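You operate a simulated robot arm through the tools that you are given. There is no shell and no other tool. Be economical: measure what you need, move in short steps, check, and stop when the job is done.

Carry out the task below with a simulated robot arm. There is one attempt and no reset: what you move stays moved.

TASK
Stand the standing card from the top of the roller table beside the white core plug. It goes on the side that lies toward x +0.7, y -0.7 (a direction in the base frame), with about 3 cm between them.
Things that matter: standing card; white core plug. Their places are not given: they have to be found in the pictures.

It is judged by the outcome, as a careful person would: the job done as asked, and still so three seconds after it is handed in. It fails if anything else is knocked over, pushed out of place, dropped, spilled or broken.

THE ROBOT
A 7-joint arm with a two-finger parallel gripper, fixed in place. Base frame: the origin is at the foot of the arm, x ahead of it, y to its left, z up; the work surface is at about z = 0. Lengths are in mm, angles in rad, forces in N, time in s.
With the tool pointing down near the work surface it reaches from about 240 to 620 mm from the base axis. Its first joint turns from -1.152 to 1.152 rad. Payload 2.6 kg.
Tool frame: the origin (TCP) lies between the finger pads and is the grasp point; the fingertips stand 30 mm ahead of it; z points along the fingers, y is the line along which they close. The gripper opens to 94 mm. The fingers are 28 mm wide and 10 mm thick; the gripper's body (50 by 96 mm) begins 55 mm behind the TCP.
Orientation is that of the tool frame in the base frame, as a unit quaternion [w, x, y, z]. With the fingers straight down and closing along the base's y, the tool's x points along the base's -x, its y along +y and its z along -z.

THE INTERFACE
- The arm moves only by the tool jog_arm. Its argument "increments" is a list of rows, each a list of 3 entries, a list of its own where there are three numbers: the finger opening in mm, from 0 to 94, then the shift along the tool's x, y, z in mm, then the turn about the tool's z in rad. In form: [[hand, [x, y, z], twist], ...]. A call has 1 to 8 rows; each row shifts and turns the commanded pose from where the row before left it, along the tool's axes as they then stand. A row lasts 0.2 s, in which the tool goes at most 50 mm and 0.15 rad; a call with a longer step from one row to the next is refused whole, and so is a gripper value outside its range. A pose out of reach is approached as far as the arm can. The call stops where the force on the tool passes 40 N (or 10 N more than at its start, if that is more) or the arm is blocked; 0.2 s more then pass. The fingers move at their own pace (about 72 mm/s each) and stop on an object; they squeeze with about 33 N. The grip force told is the motor's: it shows also when the fingers shut on nothing. Time passes only in rows, and 0.2 s behind the last, so rows that do not move let the fingers close. It gives the time, the measured TCP pose, the force on the tool (base axes), the opening and the grip force at its end, in the units of the frame above (readings bear some noise).
- Cameras (640 x 400 px; columns grow to the right, rows downward): "scene" is fixed at [29.7, 431.1, 554.7]; the picture's right is [-0.81, -0.58, 0.00], its down [-0.39, 0.54, -0.75] and it looks along [0.43, -0.61, -0.67] (base axes); focal length 256 px, centre (320, 200). "wrist" rides on the gripper at [-37, 0, -58] in the tool frame; the picture's right is [0.00, -1.00, 0.00], its down [0.97, 0.00, -0.24] and it looks along [0.24, 0.00, 0.97] (tool axes); focal length 218 px, centre (320, 200).
- capture(camera): a new picture of that camera. No time passes.
- point_at(camera, pixels): for up to 12 pixels [column, row] of the newest picture of that camera ("zoom" is the newest enlarged one), the place [x, y, z] in the base frame of the surface seen there, good to about 3 mm. No time passes.
- zoom(camera, box): a new picture of the part [left, top, right, bottom] of that camera's present view, enlarged. No time passes.
- hand_in(): hands the job in; it is judged then, once.

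Work in short steps. Measure before you move; look again where a grasp or a placing could have gone wrong, and mend it. You have 60 turns and 30 pictures in all, the two below and enlarged ones among them. Open the gripper and draw the arm clear of the work before you hand the job in, unless the task says otherwise; then end with one line.

The tools are called after "Emit:" by a JSON object that holds its "name" and its "arguments". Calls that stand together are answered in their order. jog_arm: Moves the arm, as the interface text tells. Its arguments: {"type":"object","properties":{"increments":{"type":"array","items":{"type":"array"}}},"required":["increments"]} The other tools are called the same way: capture (camera) takes a picture; point_at (camera, pixels) gives the place of the surface under pixels of a picture; zoom (camera, box) takes an enlarged picture of a part of a camera's view; hand_in () hands the job in.

At the start:

```text
time_s: 0.0
eef_pos: [457.2, -63.4, 267.0]
tool_rot: [0.0, 0.0, 1.0, 0.0]
force: [0.0, 0.5, -0.4]
gripper_width: 94.1
finger_force: 0.0
```

scene: 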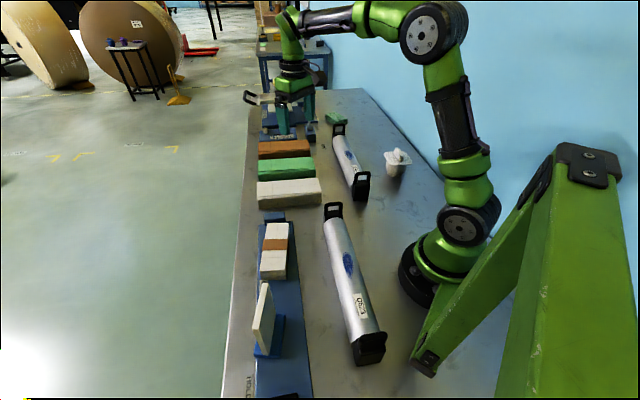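
wrist: 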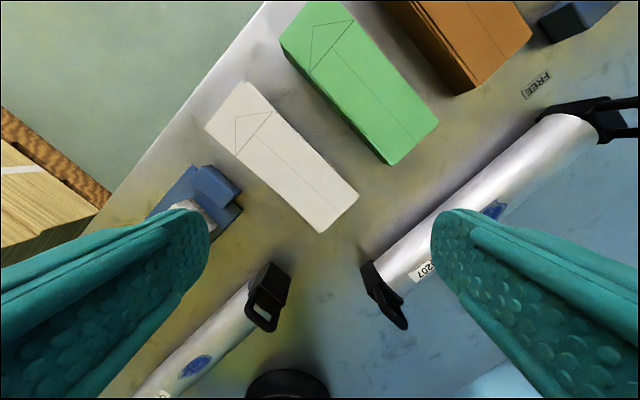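

The card seems to be near scene (263,320) and the plug near (397,160). I'll zoom in on both to confirm.

Emit:
{"name": "zoom", "arguments": {"camera": "scene", "box": [220, 200, 400, 400]}}

Emit:
{"name": "zoom", "arguments": {"camera": "scene", "box": [230, 80, 430, 210]}}

```text
2.00 times, centred on (310, 300) of scene
```

zoom: 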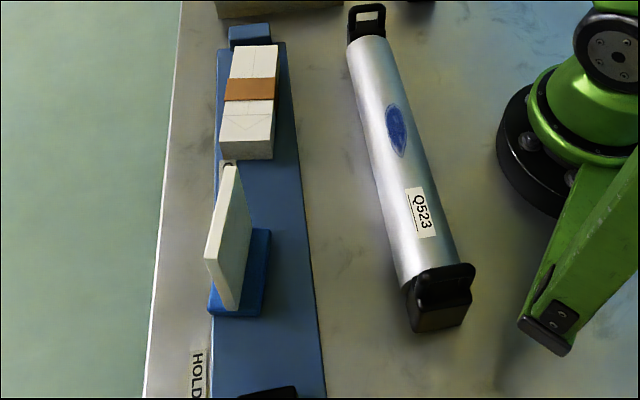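

```text
3.08 times, centred on (330, 145) of scene
```

zoom: 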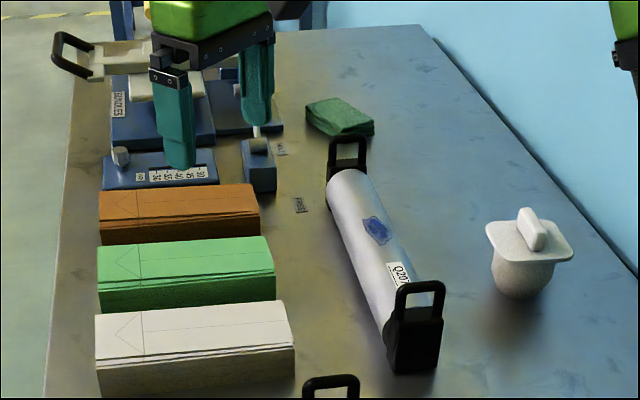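

I'll measure the plug in the newest zoom and the card in the scene picture.

Emit:
{"name": "point_at", "arguments": {"camera": "zoom", "pixels": [[523, 295], [497, 280], [553, 280], [490, 228], [572, 255], [530, 215], [525, 262], [540, 310], [450, 250], [600, 350], [385, 340], [440, 345]]}}

Emit:
{"name": "point_at", "arguments": {"camera": "scene", "pixels": [[266, 284], [254, 329], [261, 340], [272, 304], [266, 315], [257, 356], [278, 356], [285, 317], [280, 335], [297, 340], [271, 270], [244, 340]]}}

```text
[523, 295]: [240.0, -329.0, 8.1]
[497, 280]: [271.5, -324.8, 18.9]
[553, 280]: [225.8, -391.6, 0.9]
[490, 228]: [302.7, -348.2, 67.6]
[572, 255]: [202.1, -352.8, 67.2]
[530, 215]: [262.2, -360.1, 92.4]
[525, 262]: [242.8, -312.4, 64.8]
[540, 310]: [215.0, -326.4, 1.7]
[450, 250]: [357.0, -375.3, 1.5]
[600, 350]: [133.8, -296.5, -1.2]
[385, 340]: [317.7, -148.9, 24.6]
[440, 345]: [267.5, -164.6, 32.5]
```

```text
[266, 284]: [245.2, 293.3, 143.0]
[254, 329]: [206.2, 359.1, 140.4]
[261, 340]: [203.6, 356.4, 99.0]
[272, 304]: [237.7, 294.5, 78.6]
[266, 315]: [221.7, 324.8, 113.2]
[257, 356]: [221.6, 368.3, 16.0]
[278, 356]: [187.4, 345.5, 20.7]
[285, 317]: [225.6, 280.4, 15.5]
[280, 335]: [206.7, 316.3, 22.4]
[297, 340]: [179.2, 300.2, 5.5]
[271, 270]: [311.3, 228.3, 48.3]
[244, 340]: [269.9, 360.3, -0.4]
```

The plug's centre is near (250,-352), with its flange at z 67. The card's centre is near (222,325), its top is at z 142, and its foot is blue. I'll move above the card, keeping the current height.

Emit:
{"name": "jog_arm", "arguments": {"increments": [[94, [23.5, 39, 0], 0], [94, [23.5, 39, 0], 0], [94, [23.5, 39, 0], 0], [94, [23.5, 39, 0], 0], [94, [23.5, 39, 0], 0], [94, [23.5, 39, 0], 0], [94, [23.5, 39, 0], 0], [94, [23.5, 39, 0], 0]]}}

Emit:
{"name": "jog_arm", "arguments": {"increments": [[94, [23.5, 39, 0], 0], [94, [23.5, 39, 0], 0], [94, [0, 0, 0], -0.15], [94, [0, 0, 0], -0.15], [94, [0, 0, 0], -0.15], [94, [0, 0, 0], -0.15], [94, [0, 0, 0], -0.15], [94, [0, 0, 0], -0.15]]}}

Emit:
{"name": "jog_arm", "arguments": {"increments": [[94, [0, 0, 0], -0.15], [94, [0, 0, 0], -0.15], [94, [0, 0, 0], -0.15], [94, [0, 0, 0], -0.15], [94, [0, 0, 0], -0.15], [94, [0, 0, 0], -0.15], [94, [0, 0, 0], -0.15], [94, [0, 0, 0], -0.14]]}}

Emit:
{"name": "capture", "arguments": {"camera": "wrist"}}

```text
time_s: 1.8
eef_pos: [267.6, 248.4, 270.2]
tool_rot: [0.001, 0.001, 1.0, 0.0]
force: [0.3, -1.1, 0.0]
gripper_width: 94.0
finger_force: 0.1
```

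```text
time_s: 3.6
eef_pos: [222.9, 325.1, 267.3]
tool_rot: [0.0, -0.436, 0.9, -0.001]
force: [-1.1, 0.1, 0.0]
gripper_width: 93.9
finger_force: 0.1
```

```text
time_s: 5.4
eef_pos: [223.0, 325.9, 267.1]
tool_rot: [0.0, 0.865, -0.501, 0.0]
force: [-1.4, -0.2, -0.1]
gripper_width: 94.2
finger_force: 0.2
```

```text
25 pictures are left
```

wrist: 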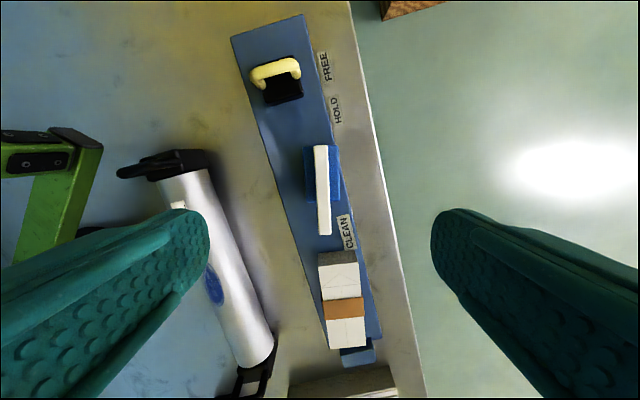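

The card lines up with the fingers. I'll zoom in to measure it precisely.

Emit:
{"name": "zoom", "arguments": {"camera": "wrist", "box": [240, 120, 400, 260]}}

```text
2.86 times, centred on (320, 190) of wrist
```

zoom: 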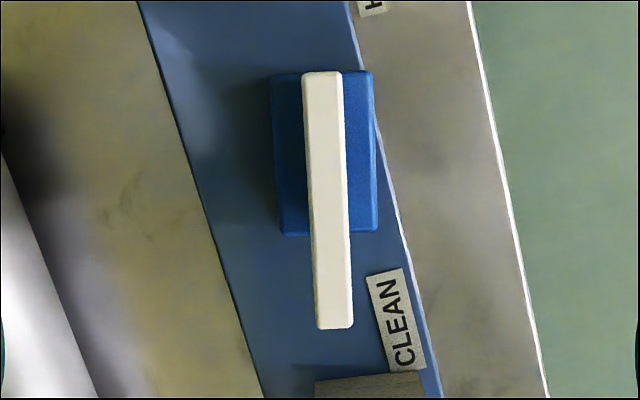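

Emit:
{"name": "point_at", "arguments": {"camera": "zoom", "pixels": [[308, 78], [338, 76], [319, 322], [347, 321], [328, 200], [275, 77], [368, 76], [285, 230], [372, 225], [240, 200], [395, 240], [305, 250]]}}

```text
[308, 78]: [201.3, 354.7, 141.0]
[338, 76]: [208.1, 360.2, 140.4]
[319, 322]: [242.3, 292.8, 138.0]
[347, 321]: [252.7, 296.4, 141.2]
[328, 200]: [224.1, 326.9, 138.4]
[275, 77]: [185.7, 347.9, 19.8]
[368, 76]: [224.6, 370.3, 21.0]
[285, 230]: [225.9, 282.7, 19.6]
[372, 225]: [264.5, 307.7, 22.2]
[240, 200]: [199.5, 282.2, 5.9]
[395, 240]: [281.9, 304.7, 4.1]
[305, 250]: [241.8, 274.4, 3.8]
```

The card's centre is (226,326.5), its long axis is at about 123°, the panel is 11 mm thick and the foot is about 45 x 78. I'll make a fine alignment, descend to z≈112 and close.

Emit:
{"name": "jog_arm", "arguments": {"increments": [[94, [1, -2.9, 0], -0.05], [70, [0, 0, 40], 0], [60, [0, 0, 40], 0], [50, [0, 0, 40], 0], [50, [0, 0, 35], 0], [50, [0, 0, 0], 0]]}}

Emit:
{"name": "jog_arm", "arguments": {"increments": [[25, [0, 0, 0], 0], [15, [0, 0, 0], 0], [5, [0, 0, 0], 0], [0, [0, 0, 0], 0], [0, [0, 0, 0], 0]]}}

Emit:
{"name": "capture", "arguments": {"camera": "wrist"}}

```text
time_s: 6.8
eef_pos: [227.7, 326.2, 112.3]
tool_rot: [0.0, 0.877, -0.48, 0.0]
force: [-0.8, -0.1, -0.1]
gripper_width: 49.8
finger_force: 0.0
```

```text
time_s: 8.0
eef_pos: [227.1, 326.4, 113.3]
tool_rot: [0.0, 0.877, -0.48, 0.0]
force: [0.1, 0.4, 0.3]
gripper_width: 15.7
finger_force: 33.3
```

```text
23 pictures are left
```

wrist: 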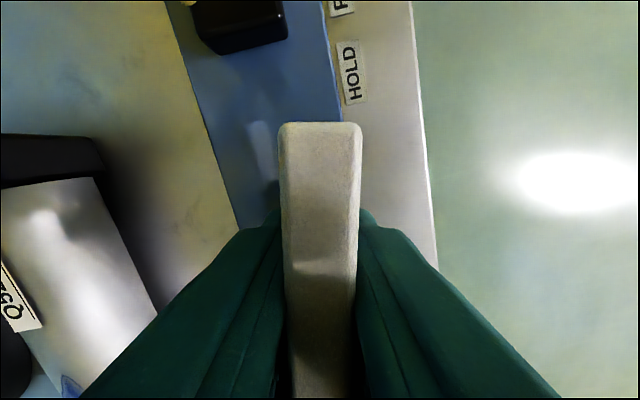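

The panel is gripped (15.7 mm, 33 N). I'll lift it straight up, slowly at first.

Emit:
{"name": "jog_arm", "arguments": {"increments": [[0, [0, 0, -10], 0], [0, [0, 0, -20], 0], [0, [0, 0, -30], 0], [0, [0, 0, -30], 0], [0, [0, 0, -30], 0], [0, [0, 0, -30], 0], [0, [0, 0, -10], 0]]}}

Emit:
{"name": "capture", "arguments": {"camera": "scene"}}

```text
time_s: 9.6
eef_pos: [226.1, 327.1, 272.3]
tool_rot: [0.0, 0.878, -0.48, 0.0]
force: [-1.1, -0.2, -0.7]
gripper_width: 15.5
finger_force: 33.2
```

```text
22 pictures are left
```

scene: 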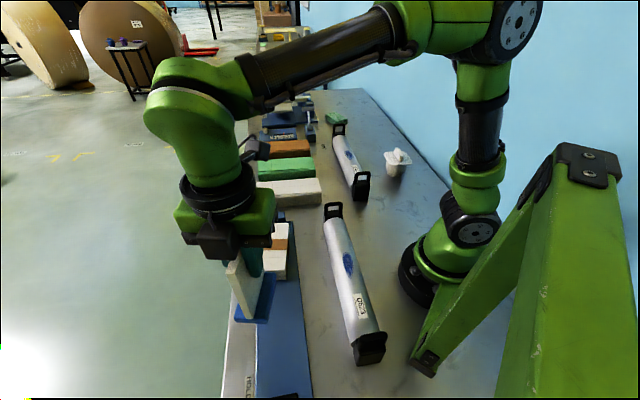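

The card came up cleanly with its foot. I'll turn it to the placing orientation, then swing around the front of the arm.

Emit:
{"name": "jog_arm", "arguments": {"increments": [[0, [0, 0, 0], 0.15], [0, [0, 0, 0], 0.15], [0, [0, 0, 0], 0.15], [0, [0, 0, 0], 0.15], [0, [0, 0, 0], 0.15], [0, [0, 0, 0], 0.15], [0, [0, 0, 0], 0.15], [0, [0, 0, 0], 0.15]]}}

Emit:
{"name": "jog_arm", "arguments": {"increments": [[0, [0, 0, 0], 0.15], [0, [2.8, -20.8, 0], 0], [0, [5.6, -41.6, 0], 0], [0, [5.6, -41.6, 0], 0], [0, [5.6, -41.6, 0], 0], [0, [5.6, -41.6, 0], 0], [0, [5.6, -41.6, 0], 0], [0, [5.6, -41.6, 0], 0]]}}

Emit:
{"name": "jog_arm", "arguments": {"increments": [[0, [5.6, -41.6, 0], 0], [0, [2.8, -20.8, 0], 0], [0, [28.3, -28.3, 0], 0], [0, [28.3, -28.3, 0], 0], [0, [28.3, -28.3, 0], 0], [0, [28.3, -28.3, 0], 0], [0, [28.3, -28.3, 0], 0], [0, [28.3, -28.3, 0], 0]]}}

Emit:
{"name": "capture", "arguments": {"camera": "wrist"}}

Emit:
{"name": "capture", "arguments": {"camera": "scene"}}

```text
time_s: 11.4
eef_pos: [226.2, 327.3, 272.1]
tool_rot: [0.0, -0.451, 0.892, -0.001]
force: [0.0, 0.5, -2.0]
gripper_width: 15.9
finger_force: 33.2
```

```text
time_s: 13.2
eef_pos: [393.4, 111.3, 267.0]
tool_rot: [0.0, -0.385, 0.923, 0.0]
force: [0.6, 0.5, 0.0]
gripper_width: 15.8
finger_force: 32.6
```

```text
time_s: 15.0
eef_pos: [432.0, -180.7, 270.7]
tool_rot: [0.0, -0.386, 0.923, 0.0]
force: [-0.7, 0.3, -1.0]
gripper_width: 15.6
finger_force: 32.2
```

```text
21 pictures are left
```

wrist: 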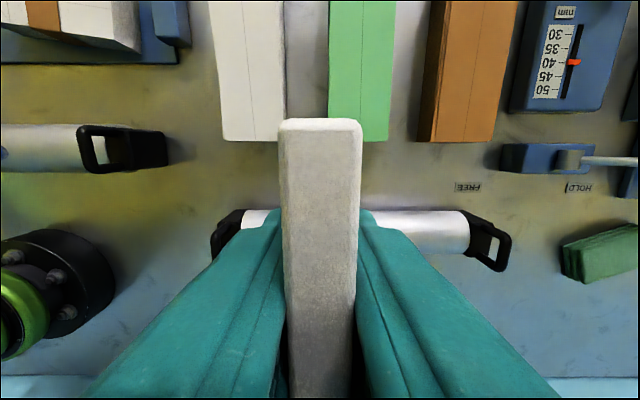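

```text
20 pictures are left
```

scene: 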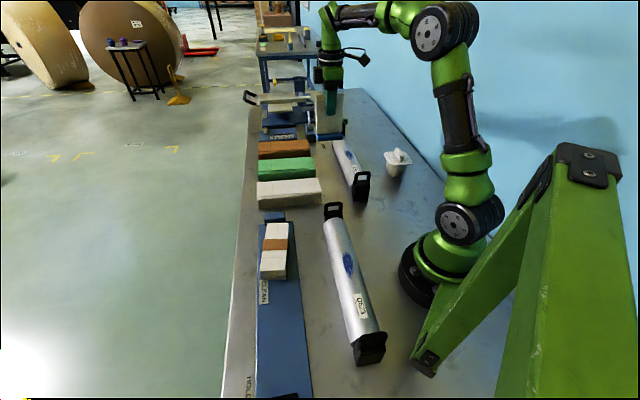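

The plug is not visible in the wrist view, so I'll zoom in on it through the scene camera for accurate flange measurements.

Emit:
{"name": "zoom", "arguments": {"camera": "scene", "box": [360, 130, 430, 190]}}

```text
6.67 times, centred on (395, 160) of scene
```

zoom: 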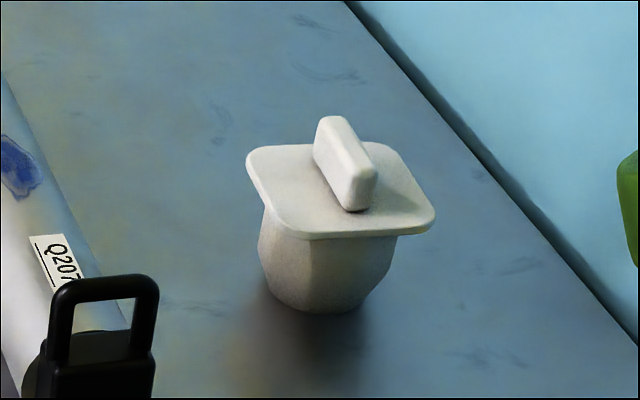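

Emit:
{"name": "point_at", "arguments": {"camera": "zoom", "pixels": [[254, 157], [376, 148], [428, 215], [295, 228], [345, 222], [268, 190], [400, 180], [300, 150], [375, 225], [310, 306], [264, 240], [385, 250]]}}

Emit:
{"name": "point_at", "arguments": {"camera": "scene", "pixels": [[385, 160], [375, 150], [385, 148], [395, 145], [370, 165], [365, 185], [358, 165]]}}

```text
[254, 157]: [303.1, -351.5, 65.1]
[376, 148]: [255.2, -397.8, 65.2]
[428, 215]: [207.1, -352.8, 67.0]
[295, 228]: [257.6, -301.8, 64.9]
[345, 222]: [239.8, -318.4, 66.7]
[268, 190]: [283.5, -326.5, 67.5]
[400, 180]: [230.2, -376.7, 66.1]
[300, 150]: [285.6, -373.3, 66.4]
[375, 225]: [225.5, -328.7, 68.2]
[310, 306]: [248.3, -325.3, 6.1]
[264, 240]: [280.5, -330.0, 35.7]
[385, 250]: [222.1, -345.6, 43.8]
```

```text
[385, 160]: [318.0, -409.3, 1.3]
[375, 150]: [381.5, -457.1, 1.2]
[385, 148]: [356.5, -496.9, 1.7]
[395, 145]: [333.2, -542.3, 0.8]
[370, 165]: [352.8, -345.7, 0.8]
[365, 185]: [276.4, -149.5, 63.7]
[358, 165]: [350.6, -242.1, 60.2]
```

The flange is a 76 mm square, turned 45° and centred at (255.7,-351). With 38 + 30 + 24 mm along (0.707,-0.707), the card's centre goes to (321,-416), and that spot is clear. I'll move above it.

Emit:
{"name": "jog_arm", "arguments": {"increments": [[0, [20.5, -7.2, 0], 0], [0, [40.95, -14.3, 0], 0], [0, [40.95, -14.3, 0], 0], [0, [40.95, -14.3, 0], 0], [0, [40.95, -14.3, 0], 0], [0, [40.95, -14.3, 0], 0], [0, [20.5, -7.2, 0], 0], [0, [0, 0, 0], 0]]}}

Emit:
{"name": "capture", "arguments": {"camera": "scene"}}

```text
time_s: 16.8
eef_pos: [319.9, -415.3, 272.6]
tool_rot: [0.0, -0.386, 0.923, 0.0]
force: [0.7, -0.6, -0.8]
gripper_width: 15.5
finger_force: 32.9
```

```text
18 pictures are left
```

scene: 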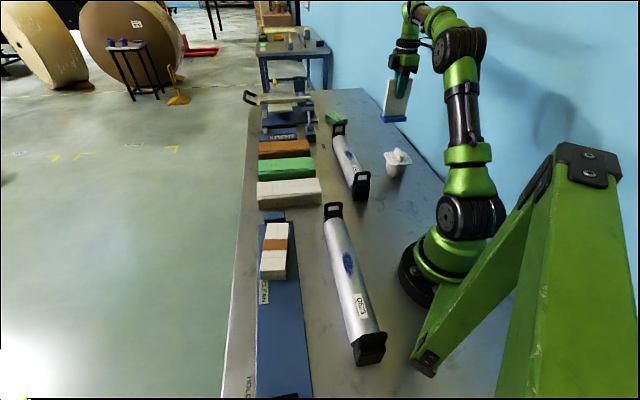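

I'm above the target at (320,-415). I'll lower to about TCP z 128 and look before touching down.

Emit:
{"name": "jog_arm", "arguments": {"increments": [[0, [0, 0, 35], 0], [0, [0, 0, 35], 0], [0, [0, 0, 35], 0], [0, [0, 0, 30], 0], [0, [0, 0, 10], 0], [0, [0, 0, 0], 0]]}}

Emit:
{"name": "zoom", "arguments": {"camera": "scene", "box": [340, 100, 440, 190]}}

```text
time_s: 18.2
eef_pos: [319.8, -414.0, 124.3]
tool_rot: [-0.001, -0.384, 0.923, -0.001]
force: [-0.2, -0.2, -0.5]
gripper_width: 15.6
finger_force: 32.8
```

```text
4.44 times, centred on (390, 145) of scene
```

zoom: 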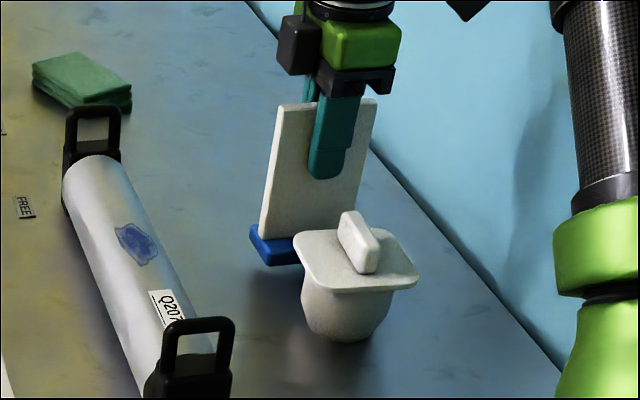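

The card is clear of the plug. I'll nudge it 1.5 mm outward and creep down until it touches.

Emit:
{"name": "jog_arm", "arguments": {"increments": [[0, [0, -1.5, 3], 0], [0, [0, 0, 4], 0], [0, [0, 0, 3], 0], [0, [0, 0, 2], 0], [0, [0, 0, 2], 0], [0, [0, 0, 0], 0]]}}

```text
time_s: 19.6
eef_pos: [321.3, -415.5, 112.2]
tool_rot: [0.0, -0.385, 0.923, 0.0]
force: [1.1, -0.4, -1.4]
gripper_width: 15.4
finger_force: 32.4
```

Emit:
{"name": "jog_arm", "arguments": {"increments": [[0, [0, 0, 1], 0], [0, [0, 0, 1], 0], [0, [0, 0, 1], 0], [0, [0, 0, 0], 0]]}}

Emit:
{"name": "zoom", "arguments": {"camera": "scene", "box": [340, 100, 440, 190]}}

```text
time_s: 20.6
eef_pos: [320.8, -416.2, 110.2]
tool_rot: [0.0, -0.385, 0.923, -0.001]
force: [-0.2, -0.1, -0.9]
gripper_width: 15.4
finger_force: 33.0
```

```text
4.44 times, centred on (390, 145) of scene
```

zoom: 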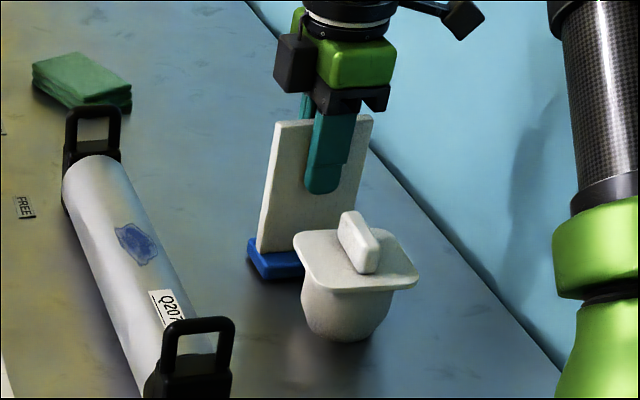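

Still no contact force. I'll continue down in 1 mm steps.

Emit:
{"name": "jog_arm", "arguments": {"increments": [[0, [0, 0, 1], 0], [0, [0, 0, 1], 0], [0, [0, 0, 0], 0]]}}

Emit:
{"name": "jog_arm", "arguments": {"increments": [[0, [0, 0, 1], 0], [0, [0, 0, 0], 0]]}}

Emit:
{"name": "point_at", "arguments": {"camera": "zoom", "pixels": [[262, 274], [250, 242], [252, 262], [230, 280], [290, 258], [278, 122], [370, 115]]}}

```text
time_s: 21.4
eef_pos: [320.7, -414.7, 107.2]
tool_rot: [0.0, -0.386, 0.923, 0.0]
force: [-0.1, 0.2, -0.7]
gripper_width: 15.7
finger_force: 32.8
```

```text
time_s: 22.0
eef_pos: [321.0, -416.1, 107.2]
tool_rot: [0.0, -0.385, 0.923, 0.0]
force: [-0.8, -0.4, 0.5]
gripper_width: 15.8
finger_force: 33.1
```

```text
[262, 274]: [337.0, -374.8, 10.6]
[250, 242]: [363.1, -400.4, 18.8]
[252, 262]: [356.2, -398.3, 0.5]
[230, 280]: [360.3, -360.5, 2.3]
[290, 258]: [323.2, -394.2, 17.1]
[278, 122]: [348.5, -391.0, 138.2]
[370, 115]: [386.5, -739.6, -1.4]
```

Emit:
{"name": "jog_arm", "arguments": {"increments": [[0, [0, 0, 1], 0], [0, [0, 0, 0], 0]]}}

Emit:
{"name": "jog_arm", "arguments": {"increments": [[0, [0, 0, 1], 0], [0, [0, 0, 0], 0]]}}

```text
time_s: 22.6
eef_pos: [320.6, -417.2, 107.9]
tool_rot: [0.001, -0.385, 0.923, 0.0]
force: [-2.1, 0.0, 3.3]
gripper_width: 15.8
finger_force: 33.4
```

```text
time_s: 23.2
eef_pos: [322.2, -416.4, 106.6]
tool_rot: [0.001, -0.384, 0.923, -0.001]
force: [-2.5, -0.7, 14.6]
gripper_width: 15.7
finger_force: 33.1
```

The card is on the bench (14.6 N upward). I'll ease off, open moderately, then rise straight up.

Emit:
{"name": "jog_arm", "arguments": {"increments": [[0, [0, 0, -0.8], 0], [22, [0, 0, 0], 0], [32, [0, 0, 0], 0], [40, [0, 0, 0], 0], [40, [0, 0, 0], 0]]}}

Emit:
{"name": "jog_arm", "arguments": {"increments": [[40, [0, 0, -10], 0], [40, [0, 0, -30], 0], [40, [0, 0, -40], 0], [40, [0, 0, -40], 0], [40, [0, 0, -40], 0], [40, [-40, 0, 0], 0], [40, [-40, 0, 0], 0], [40, [-40, 0, 0], 0]]}}

Emit:
{"name": "zoom", "arguments": {"camera": "scene", "box": [340, 100, 440, 190]}}

Emit:
{"name": "capture", "arguments": {"camera": "scene"}}

```text
time_s: 24.4
eef_pos: [321.1, -415.5, 105.4]
tool_rot: [-0.001, -0.385, 0.923, 0.0]
force: [0.3, -0.7, -0.2]
gripper_width: 39.8
finger_force: 0.1
```

```text
time_s: 26.2
eef_pos: [402.7, -332.2, 266.8]
tool_rot: [0.0, -0.385, 0.923, 0.0]
force: [0.3, 0.2, 0.0]
gripper_width: 39.9
finger_force: 0.0
```

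```text
4.44 times, centred on (390, 145) of scene
```

zoom: 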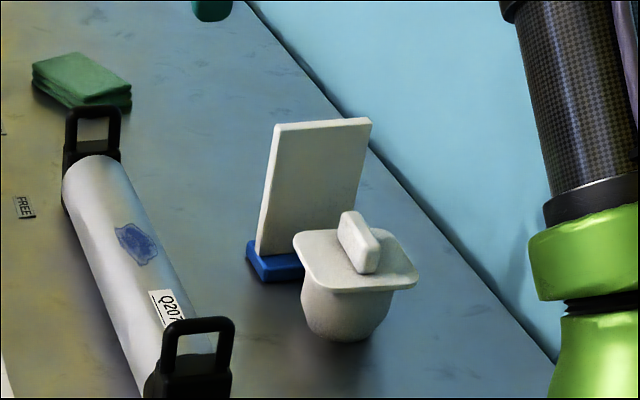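

```text
14 pictures are left
```

scene: 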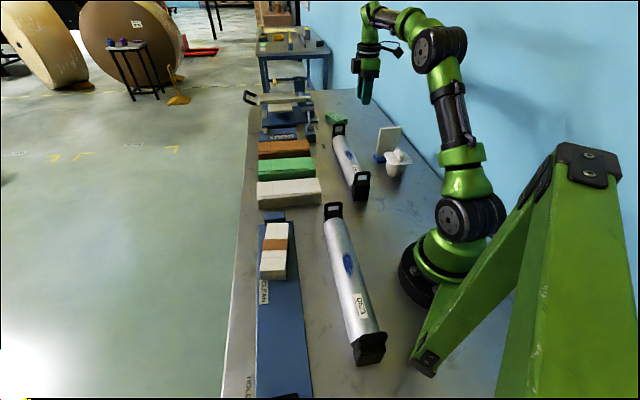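

The card stands and the arm is clear. I'll check the gap at the foot's near edge and the flange.

Emit:
{"name": "point_at", "arguments": {"camera": "zoom", "pixels": [[263, 270], [285, 268], [263, 280], [250, 245], [298, 236], [330, 230], [280, 127], [365, 122], [300, 250]]}}

```text
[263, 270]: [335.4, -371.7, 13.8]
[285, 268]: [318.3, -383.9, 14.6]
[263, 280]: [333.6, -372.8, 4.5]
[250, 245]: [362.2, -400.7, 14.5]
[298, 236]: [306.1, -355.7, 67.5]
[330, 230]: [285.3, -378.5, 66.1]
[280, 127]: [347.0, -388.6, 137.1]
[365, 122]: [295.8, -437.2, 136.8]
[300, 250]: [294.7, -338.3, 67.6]
```

The near foot edge lies about 69 mm from the plug's centre and the flange edge about 39 mm, so the gap is about 30 mm. The card is upright and nothing else has moved, so I'm handing in.

Emit:
{"name": "hand_in", "arguments": {}}

```text
The job is handed in.
```

The standing card now stands beside the white core plug on its (+x, −y) side, about 30 mm from it; the gripper is open and the arm is drawn clear.
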